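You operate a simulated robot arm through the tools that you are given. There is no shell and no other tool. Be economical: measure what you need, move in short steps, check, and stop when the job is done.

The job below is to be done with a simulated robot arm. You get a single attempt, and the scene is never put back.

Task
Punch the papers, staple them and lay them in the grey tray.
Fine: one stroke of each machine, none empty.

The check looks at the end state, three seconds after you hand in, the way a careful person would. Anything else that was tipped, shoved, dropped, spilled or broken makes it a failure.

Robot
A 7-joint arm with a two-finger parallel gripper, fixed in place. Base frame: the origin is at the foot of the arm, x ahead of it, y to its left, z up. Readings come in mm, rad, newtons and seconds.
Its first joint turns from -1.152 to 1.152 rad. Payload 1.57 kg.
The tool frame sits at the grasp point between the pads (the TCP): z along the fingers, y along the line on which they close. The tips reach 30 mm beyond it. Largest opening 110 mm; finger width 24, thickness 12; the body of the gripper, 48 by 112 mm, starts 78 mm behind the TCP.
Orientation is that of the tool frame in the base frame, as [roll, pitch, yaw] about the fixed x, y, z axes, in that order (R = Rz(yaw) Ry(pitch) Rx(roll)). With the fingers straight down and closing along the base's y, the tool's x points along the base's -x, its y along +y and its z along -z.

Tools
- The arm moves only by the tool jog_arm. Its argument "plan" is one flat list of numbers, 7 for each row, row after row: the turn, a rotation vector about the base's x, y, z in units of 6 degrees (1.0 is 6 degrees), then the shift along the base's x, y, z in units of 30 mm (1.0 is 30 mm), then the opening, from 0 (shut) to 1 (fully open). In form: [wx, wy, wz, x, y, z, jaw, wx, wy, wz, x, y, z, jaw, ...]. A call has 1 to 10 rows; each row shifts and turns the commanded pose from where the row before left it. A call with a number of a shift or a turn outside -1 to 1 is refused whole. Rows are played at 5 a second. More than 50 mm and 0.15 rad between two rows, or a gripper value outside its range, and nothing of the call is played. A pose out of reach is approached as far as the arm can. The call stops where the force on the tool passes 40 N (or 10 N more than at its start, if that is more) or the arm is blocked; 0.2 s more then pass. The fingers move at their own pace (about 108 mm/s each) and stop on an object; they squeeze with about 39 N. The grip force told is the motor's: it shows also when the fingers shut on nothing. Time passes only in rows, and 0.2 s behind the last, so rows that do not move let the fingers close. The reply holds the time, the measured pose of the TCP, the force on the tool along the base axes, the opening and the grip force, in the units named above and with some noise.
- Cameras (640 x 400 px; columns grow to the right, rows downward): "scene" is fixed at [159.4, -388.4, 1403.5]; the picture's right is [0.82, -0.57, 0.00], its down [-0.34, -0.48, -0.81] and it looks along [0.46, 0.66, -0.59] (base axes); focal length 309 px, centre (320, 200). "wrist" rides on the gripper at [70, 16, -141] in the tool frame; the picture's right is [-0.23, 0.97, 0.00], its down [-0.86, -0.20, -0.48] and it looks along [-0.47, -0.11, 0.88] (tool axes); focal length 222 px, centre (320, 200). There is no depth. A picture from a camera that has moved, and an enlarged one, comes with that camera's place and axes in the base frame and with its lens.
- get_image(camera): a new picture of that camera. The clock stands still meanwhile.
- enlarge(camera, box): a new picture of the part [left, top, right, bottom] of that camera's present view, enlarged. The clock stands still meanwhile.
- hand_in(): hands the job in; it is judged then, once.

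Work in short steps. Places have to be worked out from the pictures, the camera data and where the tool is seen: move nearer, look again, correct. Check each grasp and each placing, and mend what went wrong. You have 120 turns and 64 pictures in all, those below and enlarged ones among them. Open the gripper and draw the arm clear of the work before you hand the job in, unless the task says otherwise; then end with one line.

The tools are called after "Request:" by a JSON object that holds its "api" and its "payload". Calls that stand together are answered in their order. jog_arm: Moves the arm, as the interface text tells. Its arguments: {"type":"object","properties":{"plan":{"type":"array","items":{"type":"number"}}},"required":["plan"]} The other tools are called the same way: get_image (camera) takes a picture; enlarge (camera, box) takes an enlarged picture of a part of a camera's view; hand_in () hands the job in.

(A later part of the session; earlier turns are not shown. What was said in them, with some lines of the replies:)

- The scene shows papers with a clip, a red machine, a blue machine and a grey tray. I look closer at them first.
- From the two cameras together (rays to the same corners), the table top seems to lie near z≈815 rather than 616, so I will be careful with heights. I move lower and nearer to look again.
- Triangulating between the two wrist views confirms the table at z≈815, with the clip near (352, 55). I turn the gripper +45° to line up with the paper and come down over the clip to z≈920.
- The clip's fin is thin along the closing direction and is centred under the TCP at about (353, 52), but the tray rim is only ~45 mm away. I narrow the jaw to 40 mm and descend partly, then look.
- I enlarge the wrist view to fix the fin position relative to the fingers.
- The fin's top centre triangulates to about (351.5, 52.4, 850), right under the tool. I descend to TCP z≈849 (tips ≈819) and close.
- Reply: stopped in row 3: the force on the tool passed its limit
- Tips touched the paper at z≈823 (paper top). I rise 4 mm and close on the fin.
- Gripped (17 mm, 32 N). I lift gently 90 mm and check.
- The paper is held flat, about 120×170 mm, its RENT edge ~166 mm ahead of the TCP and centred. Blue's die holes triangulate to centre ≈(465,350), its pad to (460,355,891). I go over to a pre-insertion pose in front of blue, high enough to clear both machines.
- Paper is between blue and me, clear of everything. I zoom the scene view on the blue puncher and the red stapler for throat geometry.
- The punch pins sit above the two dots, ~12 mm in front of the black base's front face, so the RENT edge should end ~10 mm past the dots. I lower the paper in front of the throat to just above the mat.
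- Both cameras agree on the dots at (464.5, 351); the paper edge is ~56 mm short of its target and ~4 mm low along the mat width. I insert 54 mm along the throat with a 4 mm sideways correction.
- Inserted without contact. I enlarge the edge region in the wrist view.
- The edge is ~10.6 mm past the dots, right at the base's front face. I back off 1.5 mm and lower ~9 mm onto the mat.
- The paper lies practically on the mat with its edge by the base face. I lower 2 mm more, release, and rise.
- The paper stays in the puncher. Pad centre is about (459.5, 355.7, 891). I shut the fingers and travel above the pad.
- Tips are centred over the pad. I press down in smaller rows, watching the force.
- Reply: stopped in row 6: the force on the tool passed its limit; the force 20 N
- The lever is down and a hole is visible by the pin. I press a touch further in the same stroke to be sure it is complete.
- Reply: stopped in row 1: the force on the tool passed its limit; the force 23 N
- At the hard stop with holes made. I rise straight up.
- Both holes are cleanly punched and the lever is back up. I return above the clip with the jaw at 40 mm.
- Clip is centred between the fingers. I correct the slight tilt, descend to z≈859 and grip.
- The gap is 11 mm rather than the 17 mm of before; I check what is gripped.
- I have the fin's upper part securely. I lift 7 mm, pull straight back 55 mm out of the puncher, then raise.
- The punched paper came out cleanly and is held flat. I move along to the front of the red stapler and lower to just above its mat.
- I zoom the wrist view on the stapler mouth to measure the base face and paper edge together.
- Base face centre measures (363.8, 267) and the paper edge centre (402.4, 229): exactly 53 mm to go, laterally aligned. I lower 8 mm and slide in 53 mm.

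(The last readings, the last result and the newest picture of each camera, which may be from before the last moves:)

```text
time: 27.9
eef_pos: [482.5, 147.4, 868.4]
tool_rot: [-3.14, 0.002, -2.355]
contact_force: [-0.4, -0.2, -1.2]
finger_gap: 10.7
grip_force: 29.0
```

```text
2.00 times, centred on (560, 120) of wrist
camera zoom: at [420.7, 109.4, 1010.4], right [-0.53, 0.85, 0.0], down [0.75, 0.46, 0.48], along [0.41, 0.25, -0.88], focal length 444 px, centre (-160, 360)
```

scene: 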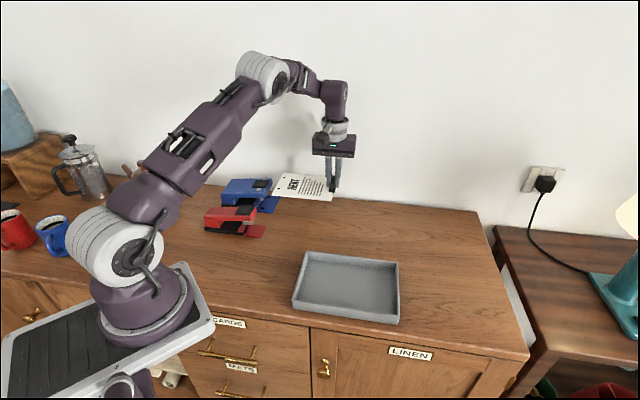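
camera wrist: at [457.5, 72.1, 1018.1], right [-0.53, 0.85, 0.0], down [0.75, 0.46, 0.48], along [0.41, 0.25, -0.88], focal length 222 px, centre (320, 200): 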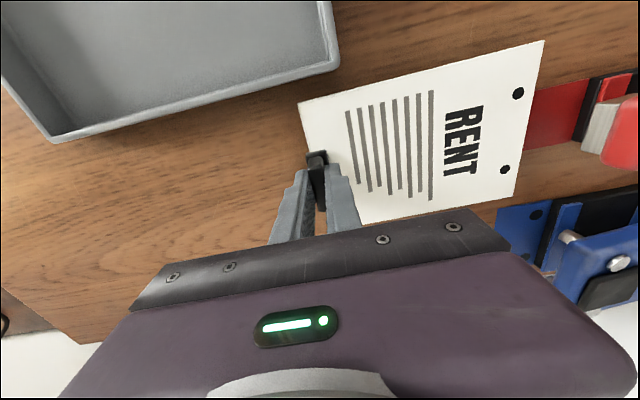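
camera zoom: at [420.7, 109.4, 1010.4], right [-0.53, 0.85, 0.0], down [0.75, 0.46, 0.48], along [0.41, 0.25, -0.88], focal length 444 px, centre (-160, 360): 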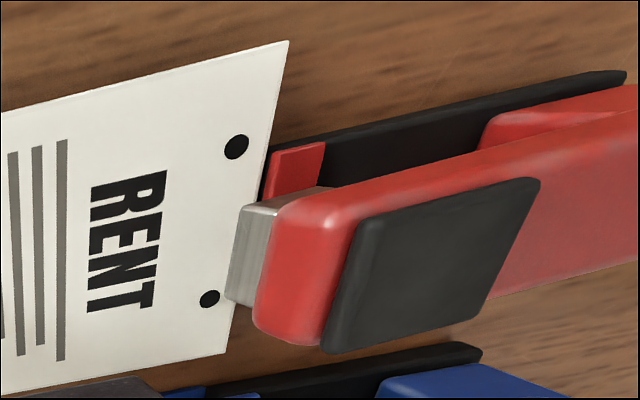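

Well placed and centred under the hammer. I lower onto the mat, release, rise, and check.

Request:
{"api": "jog_arm", "payload": {"plan": [0, 0, 0, 0, 0, -0.13, 0, 0, 0, 0, 0, 0, -0.13, 0, 0, 0, 0, 0, 0, -0.04, 0, 0, 0, 0, 0, 0, 0, 0, 0, 0, 0, 0, 0, 0, 0.12, 0, 0, 0, 0, 0, 0, 0.36, 0, 0, 0, 0, 0, 0, 0.36, 0, 0, 0, 0, 0, 0.5, 0.36, 0, 0, 0, 0, 0, 0.8, 0.36, 0, 0, 0, 0, 0, 1, 0.36]}}

Request:
{"api": "enlarge", "payload": {"camera": "scene", "box": [196, 195, 308, 265]}}

Request:
{"api": "get_image", "payload": {"camera": "wrist"}}

```text
time: 30.1
eef_pos: [483.4, 146.6, 929.0]
tool_rot: [3.14, 0.002, -2.356]
contact_force: [0.5, -0.4, -0.2]
finger_gap: 39.4
grip_force: 0.1
```

```text
5.71 times, centred on (252, 230) of scene
camera zoom: at [159.4, -388.4, 1403.5], right [0.82, -0.57, 0.0], down [-0.34, -0.48, -0.81], along [0.46, 0.66, -0.59], focal length 1767 px, centre (709, 29)
```

zoom: 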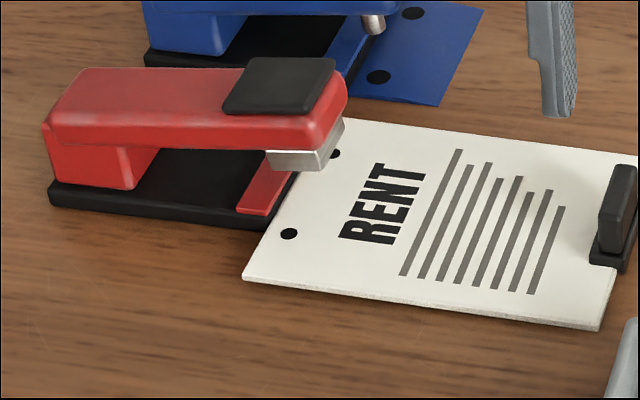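

```text
17 pictures are left
camera wrist: at [421.3, 108.5, 1070.5], right [-0.53, 0.85, 0.0], down [0.75, 0.46, 0.48], along [0.41, 0.25, -0.88], focal length 222 px, centre (320, 200)
```

wrist: 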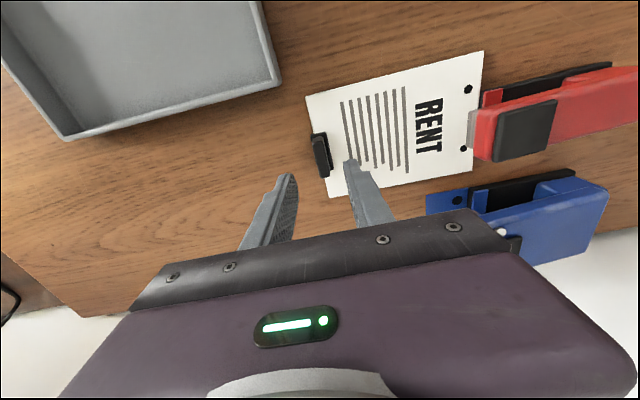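

Paper lies in the stapler; pad at ≈(366.2, 264.5, 889). I close the fingers and move above the pad.

Request:
{"api": "jog_arm", "payload": {"plan": [0, 0, 0, 0, 0, 1, 0, 0, 0, 0, 0, 0, 0.5, 0, 0, 0, 0, -0.782, 0.785, 0, 0, 0, 0, 0, -0.782, 0.785, 0, 0, 0, 0, 0, -0.782, 0.785, 0, 0, 0, 0, 0, -0.782, 0.785, 0, 0, 0, 0, 0, -0.782, 0.785, 0, 0, 0, 0, 0, 0, 0, 0, 0]}}

Request:
{"api": "get_image", "payload": {"camera": "wrist"}}

```text
time: 31.9
eef_pos: [364.9, 267.0, 973.7]
tool_rot: [3.142, 0.002, -2.356]
contact_force: [-0.5, -0.1, -0.1]
finger_gap: 0.0
grip_force: 21.3
```

```text
16 pictures are left
camera wrist: at [302.9, 227.7, 1115.6], right [-0.53, 0.85, 0.0], down [0.75, 0.46, 0.48], along [0.41, 0.25, -0.88], focal length 222 px, centre (320, 200)
```

wrist: 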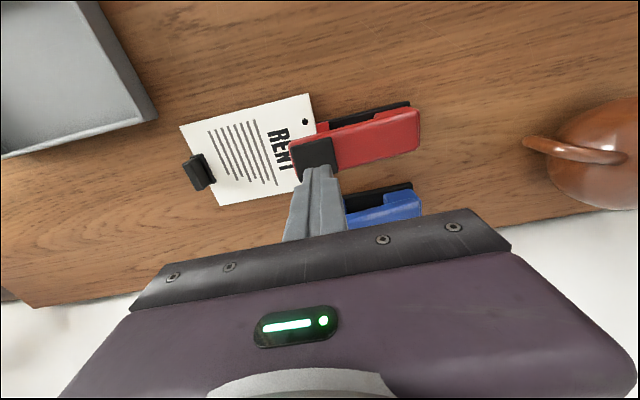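

Pad is ~4 mm toward -y of my tips; I correct and press down in one stroke.

Request:
{"api": "jog_arm", "payload": {"plan": [0, 0, 0, 0.04, -0.06, -0.75, 0, 0, 0, 0, 0.02, -0.05, -0.75, 0, 0, 0, 0, 0, 0, -0.25, 0, 0, 0, 0, 0, 0, -0.25, 0, 0, 0, 0, 0, 0, -0.25, 0, 0, 0, 0, 0, 0, -0.25, 0, 0, 0, 0, 0, 0, -0.25, 0]}}

Request:
{"api": "enlarge", "payload": {"camera": "scene", "box": [206, 190, 302, 250]}}

```text
time: 33.3
eef_pos: [366.0, 262.1, 902.9]
tool_rot: [-3.141, 0.003, -2.356]
contact_force: [-6.1, -6.6, 27.1]
finger_gap: 0.1
grip_force: 21.9
stopped in row 7: the force on the tool passed its limit (the readings are from after the stop); the commanded pose is now the measured one
```

```text
6.67 times, centred on (254, 220) of scene
camera zoom: at [158.9, -388.8, 1403.5], right [0.82, -0.57, 0.0], down [-0.34, -0.48, -0.81], along [0.46, 0.66, -0.59], focal length 2061 px, centre (760, 67)
```

zoom: 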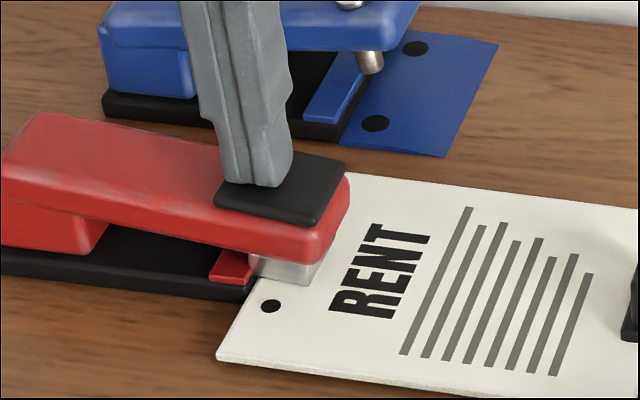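

The hammer is down on the paper. I push slightly further in the same stroke to be sure it bottomed.

Request:
{"api": "jog_arm", "payload": {"plan": [0, 0, 0, 0, 0, -0.15, 0, 0, 0, 0, 0, 0, -0.1, 0, 0, 0, 0, 0, 0, 0, 0]}}

Request:
{"api": "jog_arm", "payload": {"plan": [0, 0, 0, 0, 0, 0.5, 0, 0, 0, 0, 0, 0, 0.9, 0, 0, 0, 0, 0, 0, 0.9, 0, 0, 0, 0, 0, 0, 0, 0]}}

Request:
{"api": "enlarge", "payload": {"camera": "scene", "box": [206, 190, 302, 250]}}

```text
time: 33.6
eef_pos: [366.8, 262.0, 902.4]
tool_rot: [-3.14, 0.004, -2.355]
contact_force: [-6.1, -4.6, 25.7]
finger_gap: 0.0
grip_force: 21.7
stopped in row 1: the force on the tool passed its limit (the readings are from after the stop); the commanded pose is now the measured one
```

```text
time: 34.6
eef_pos: [366.8, 261.0, 969.7]
tool_rot: [-3.14, 0.003, -2.357]
contact_force: [-0.4, 0.3, -0.2]
finger_gap: 0.0
grip_force: 21.5
```

```text
6.67 times, centred on (254, 220) of scene
camera zoom: at [159.4, -388.4, 1403.5], right [0.82, -0.57, 0.0], down [-0.34, -0.48, -0.81], along [0.46, 0.66, -0.59], focal length 2061 px, centre (760, 67)
```

zoom: 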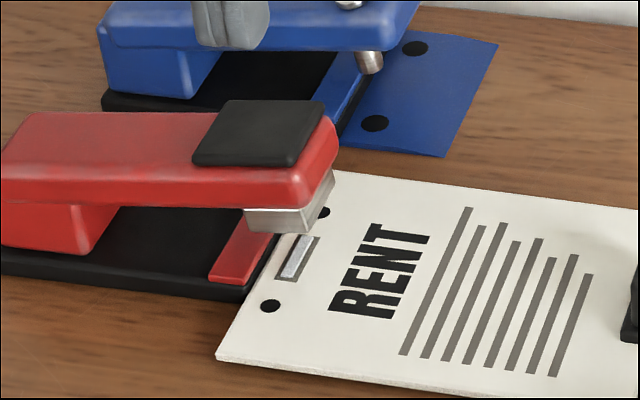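

A staple shows at the edge centre. I return above the clip and descend partway.

Request:
{"api": "jog_arm", "payload": {"plan": [0, 0, 0, 0.777, -0.763, 0, 0, 0, 0, 0, 0.777, -0.763, 0, 0, 0, 0, 0, 0.777, -0.763, 0, 0.36, 0, 0, 0, 0.777, -0.763, 0, 0.36, 0, 0, 0, 0.777, -0.763, 0, 0.36, 0, 0, 0, 0, 0, -0.9, 0.36, 0, 0, 0, 0, 0, -0.9, 0.36, 0, 0, 0, 0, 0, 0, 0.36]}}

Request:
{"api": "get_image", "payload": {"camera": "wrist"}}

```text
time: 36.4
eef_pos: [483.6, 149.7, 915.5]
tool_rot: [-3.14, 0.004, -2.355]
contact_force: [0.4, 0.0, -0.4]
finger_gap: 39.6
grip_force: 0.0
```

```text
13 pictures are left
camera wrist: at [422.4, 110.9, 1057.2], right [-0.53, 0.85, 0.0], down [0.74, 0.46, 0.48], along [0.41, 0.25, -0.88], focal length 222 px, centre (320, 200)
```

wrist: 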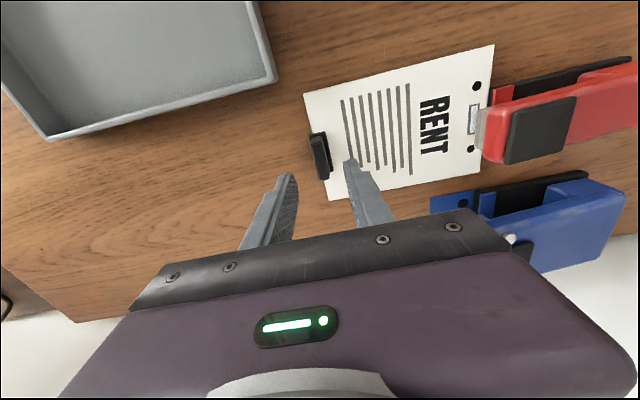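

Aligned. I descend, shift 2 mm toward -y, and grip.

Request:
{"api": "jog_arm", "payload": {"plan": [0, 0, 0, 0, -0.06, -0.8, 0.36, 0, 0, 0, 0, 0, -0.7, 0.36, 0, 0, 0, 0, 0, -0.3, 0.36, 0, 0, 0, 0, 0, 0, 0, 0, 0, 0, 0, 0, 0, 0, 0, 0, 0, 0, 0, 0, 0]}}

```text
time: 37.8
eef_pos: [484.0, 147.1, 864.0]
tool_rot: [-3.139, 0.003, -2.357]
contact_force: [-0.3, 0.4, 2.9]
finger_gap: 11.2
grip_force: 28.5
```

Gripped. I lift slightly, pull back out of the stapler, then raise.

Request:
{"api": "jog_arm", "payload": {"plan": [0, 0, 0, 0, 0, 0.2, 0, 0, 0, 0, 0.25, -0.25, 0, 0, 0, 0, 0, 0.25, -0.25, 0, 0, 0, 0, 0, 0.25, -0.25, 0, 0, 0, 0, 0, 0.25, -0.25, 0, 0, 0, 0, 0, 0.25, -0.25, 0, 0, 0, 0, 0, 0, 0, 0.8, 0, 0, 0, 0, 0, 0, 0.8, 0, 0, 0, 0, 0, 0, 0.8, 0, 0, 0, 0, 0, 0, 0.8, 0]}}

Request:
{"api": "jog_arm", "payload": {"plan": [0, 0, 0, 0, -0.88, 0, 0, 0, 0, 0, 0, -0.88, 0, 0, 0, 0, 0, 0, -0.88, 0, 0, 0, 0, 0, 0, -0.88, 0, 0, 0, 0, 0, 0, -0.88, 0, 0, 0, 0, 0, 0, -0.88, 0, 0, 0, 0, 0, 0, -0.88, 0, 0, 0, 0, 0, 0, -0.88, 0, 0, 0, 0, 0, 0, 0, 0, 0]}}

Request:
{"api": "get_image", "payload": {"camera": "scene"}}

Request:
{"api": "get_image", "payload": {"camera": "wrist"}}

```text
time: 40.0
eef_pos: [522.9, 108.7, 967.0]
tool_rot: [-3.14, 0.002, -2.357]
contact_force: [0.0, -0.7, -0.5]
finger_gap: 11.0
grip_force: 28.8
```

```text
time: 42.0
eef_pos: [522.2, -103.9, 965.9]
tool_rot: [-3.14, 0.003, -2.355]
contact_force: [-0.2, -0.8, -1.5]
finger_gap: 11.0
grip_force: 28.7
```

```text
12 pictures are left
```

scene: 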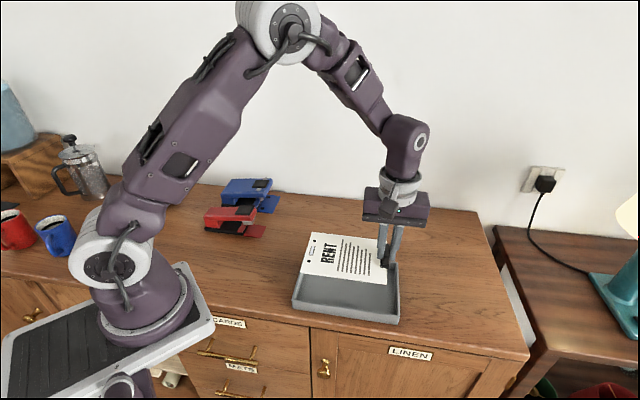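

```text
11 pictures are left
camera wrist: at [460.4, -141.5, 1106.2], right [-0.53, 0.85, 0.0], down [0.74, 0.46, 0.48], along [0.41, 0.25, -0.88], focal length 222 px, centre (320, 200)
```

wrist: 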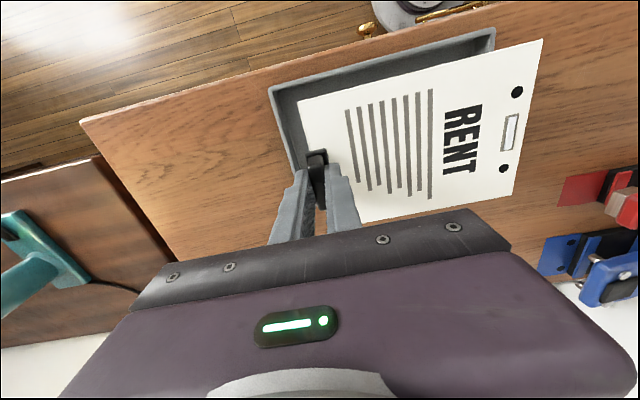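

Tray rim corners agree from both cameras (centre ≈(469, -53), 220×145 mm); the paper is centred across within 2 mm and 8 mm forward along. I shift -2 mm and lower to just above the rim to check.

Request:
{"api": "jog_arm", "payload": {"plan": [0, 0, 0, -0.05, -0.05, -0.7, 0, 0, 0, 0, 0, 0, -0.7, 0, 0, 0, 0, 0, 0, -0.7, 0, 0, 0, 0, 0, 0, 0, 0]}}

Request:
{"api": "enlarge", "payload": {"camera": "scene", "box": [284, 235, 412, 330]}}

Request:
{"api": "get_image", "payload": {"camera": "wrist"}}

```text
time: 43.0
eef_pos: [520.0, -103.9, 902.0]
tool_rot: [-3.14, 0.003, -2.358]
contact_force: [0.3, -0.3, -0.3]
finger_gap: 10.9
grip_force: 28.4
```

```text
4.21 times, centred on (348, 282) of scene
camera zoom: at [159.4, -388.4, 1403.5], right [0.82, -0.57, 0.0], down [-0.34, -0.48, -0.81], along [0.46, 0.66, -0.59], focal length 1302 px, centre (202, -147)
```

zoom: 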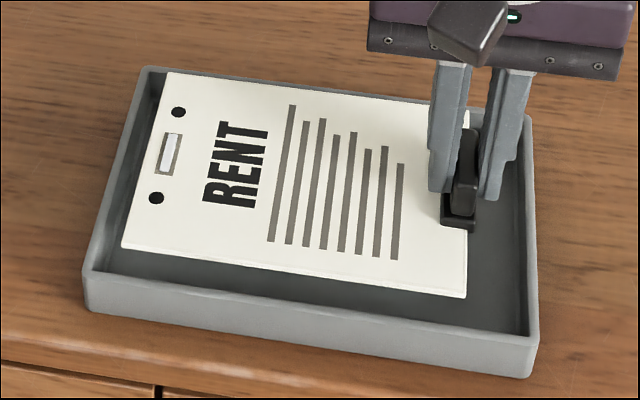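

```text
9 pictures are left
camera wrist: at [458.2, -143.0, 1043.3], right [-0.53, 0.85, 0.0], down [0.74, 0.46, 0.48], along [0.41, 0.25, -0.88], focal length 222 px, centre (320, 200)
```

wrist: 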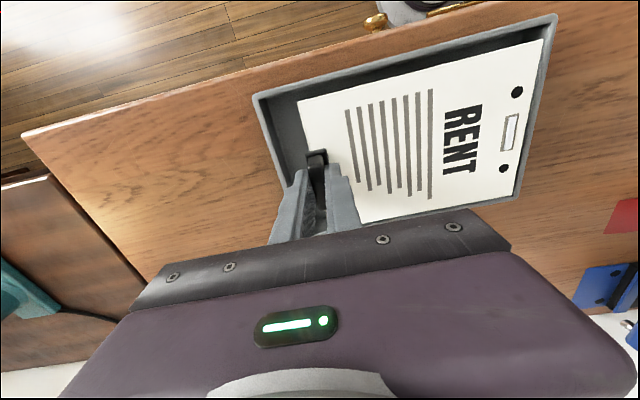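

Clearances look ~10 mm to the outer rim on each side. I lower slowly into the tray, watching the force.

Request:
{"api": "jog_arm", "payload": {"plan": [0, 0, 0, -0.02, -0.02, -0.3, 0, 0, 0, 0, 0, 0, -0.3, 0, 0, 0, 0, 0, 0, -0.3, 0, 0, 0, 0, 0, 0, 0, 0]}}

Request:
{"api": "enlarge", "payload": {"camera": "scene", "box": [284, 235, 412, 330]}}

```text
time: 44.0
eef_pos: [519.7, -105.5, 873.7]
tool_rot: [3.141, 0.001, -2.357]
contact_force: [-0.3, 0.0, -0.9]
finger_gap: 10.8
grip_force: 28.9
```

```text
4.21 times, centred on (348, 282) of scene
camera zoom: at [159.4, -388.4, 1403.5], right [0.82, -0.57, 0.0], down [-0.34, -0.48, -0.81], along [0.46, 0.66, -0.59], focal length 1302 px, centre (202, -147)
```

zoom: 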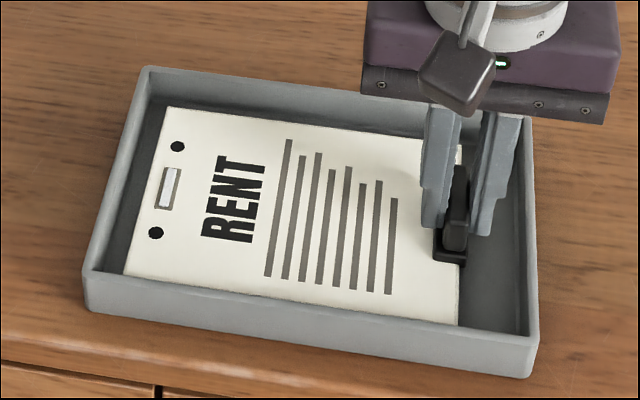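

The paper is fully inside the rim with no contact. I lower the last ~9 mm to the floor of the tray.

Request:
{"api": "jog_arm", "payload": {"plan": [0, 0, 0, 0, 0, -0.12, 0, 0, 0, 0, 0, 0, -0.1, 0, 0, 0, 0, 0, 0, -0.07, 0, 0, 0, 0, 0, 0, 0, 0]}}

```text
time: 45.0
eef_pos: [518.9, -103.4, 867.4]
tool_rot: [-3.137, 0.004, -2.355]
contact_force: [-2.6, 1.5, 23.0]
finger_gap: 11.2
grip_force: 29.0
```

Contact at z≈867: the paper rests on the tray floor. I ease up 1 mm, open to 22 mm and rise straight up.

Request:
{"api": "jog_arm", "payload": {"plan": [0, 0, 0, 0, 0, 0.05, 0, 0, 0, 0, 0, 0, 0, 0.14, 0, 0, 0, 0, 0, 0, 0.2, 0, 0, 0, 0, 0, 0, 0.2, 0, 0, 0, 0, 0, 0.4, 0.2, 0, 0, 0, 0, 0, 0.8, 0.2, 0, 0, 0, 0, 0, 1, 0.2, 0, 0, 0, 0, 0, 1, 0.2, 0, 0, 0, 0, 0, 1, 0.2]}}

Request:
{"api": "enlarge", "payload": {"camera": "scene", "box": [284, 235, 412, 330]}}

Request:
{"api": "get_image", "payload": {"camera": "scene"}}

```text
time: 47.0
eef_pos: [520.7, -104.0, 994.5]
tool_rot: [3.141, 0.004, -2.358]
contact_force: [0.3, 0.4, -0.6]
finger_gap: 21.8
grip_force: 0.1
```

```text
4.21 times, centred on (348, 282) of scene
camera zoom: at [159.4, -388.4, 1403.6], right [0.82, -0.57, 0.0], down [-0.34, -0.48, -0.81], along [0.46, 0.66, -0.59], focal length 1302 px, centre (202, -147)
```

zoom: 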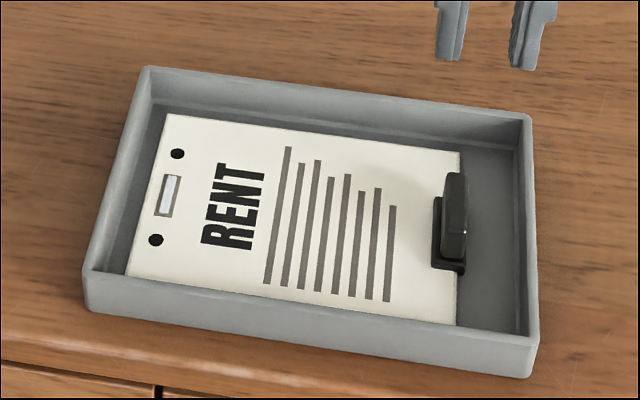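

```text
6 pictures are left
```

scene: 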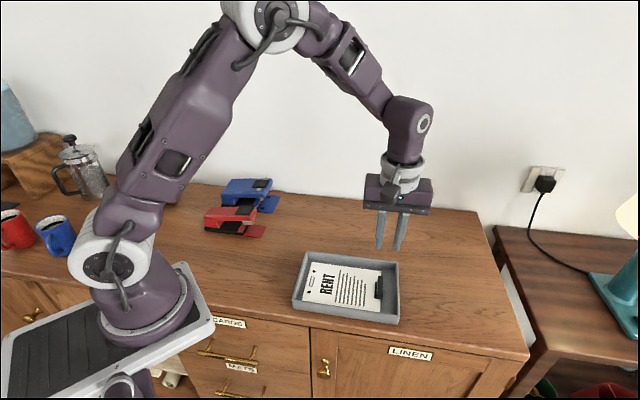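

The punched and stapled papers lie flat in the tray and the machines stand in place. I open fully and draw the arm up clear.

Request:
{"api": "jog_arm", "payload": {"plan": [0, 0, 0, 0, 0, 1, 1, 0, 0, 0, 0, 0, 1, 1, 0, 0, 0, -0.5, 0, 1, 1, 0, 0, 0, 0, 0, 0, 1]}}

Request:
{"api": "hand_in", "payload": {}}

```text
time: 48.0
eef_pos: [502.8, -103.4, 1083.7]
tool_rot: [-3.139, 0.002, -2.357]
contact_force: [0.1, 0.3, -0.3]
finger_gap: 110.2
grip_force: 0.2
```

```text
The job is handed in.
```

The papers were punched and stapled with one stroke of each machine, neither empty; they now lie flat in the grey tray, and the job is handed in.
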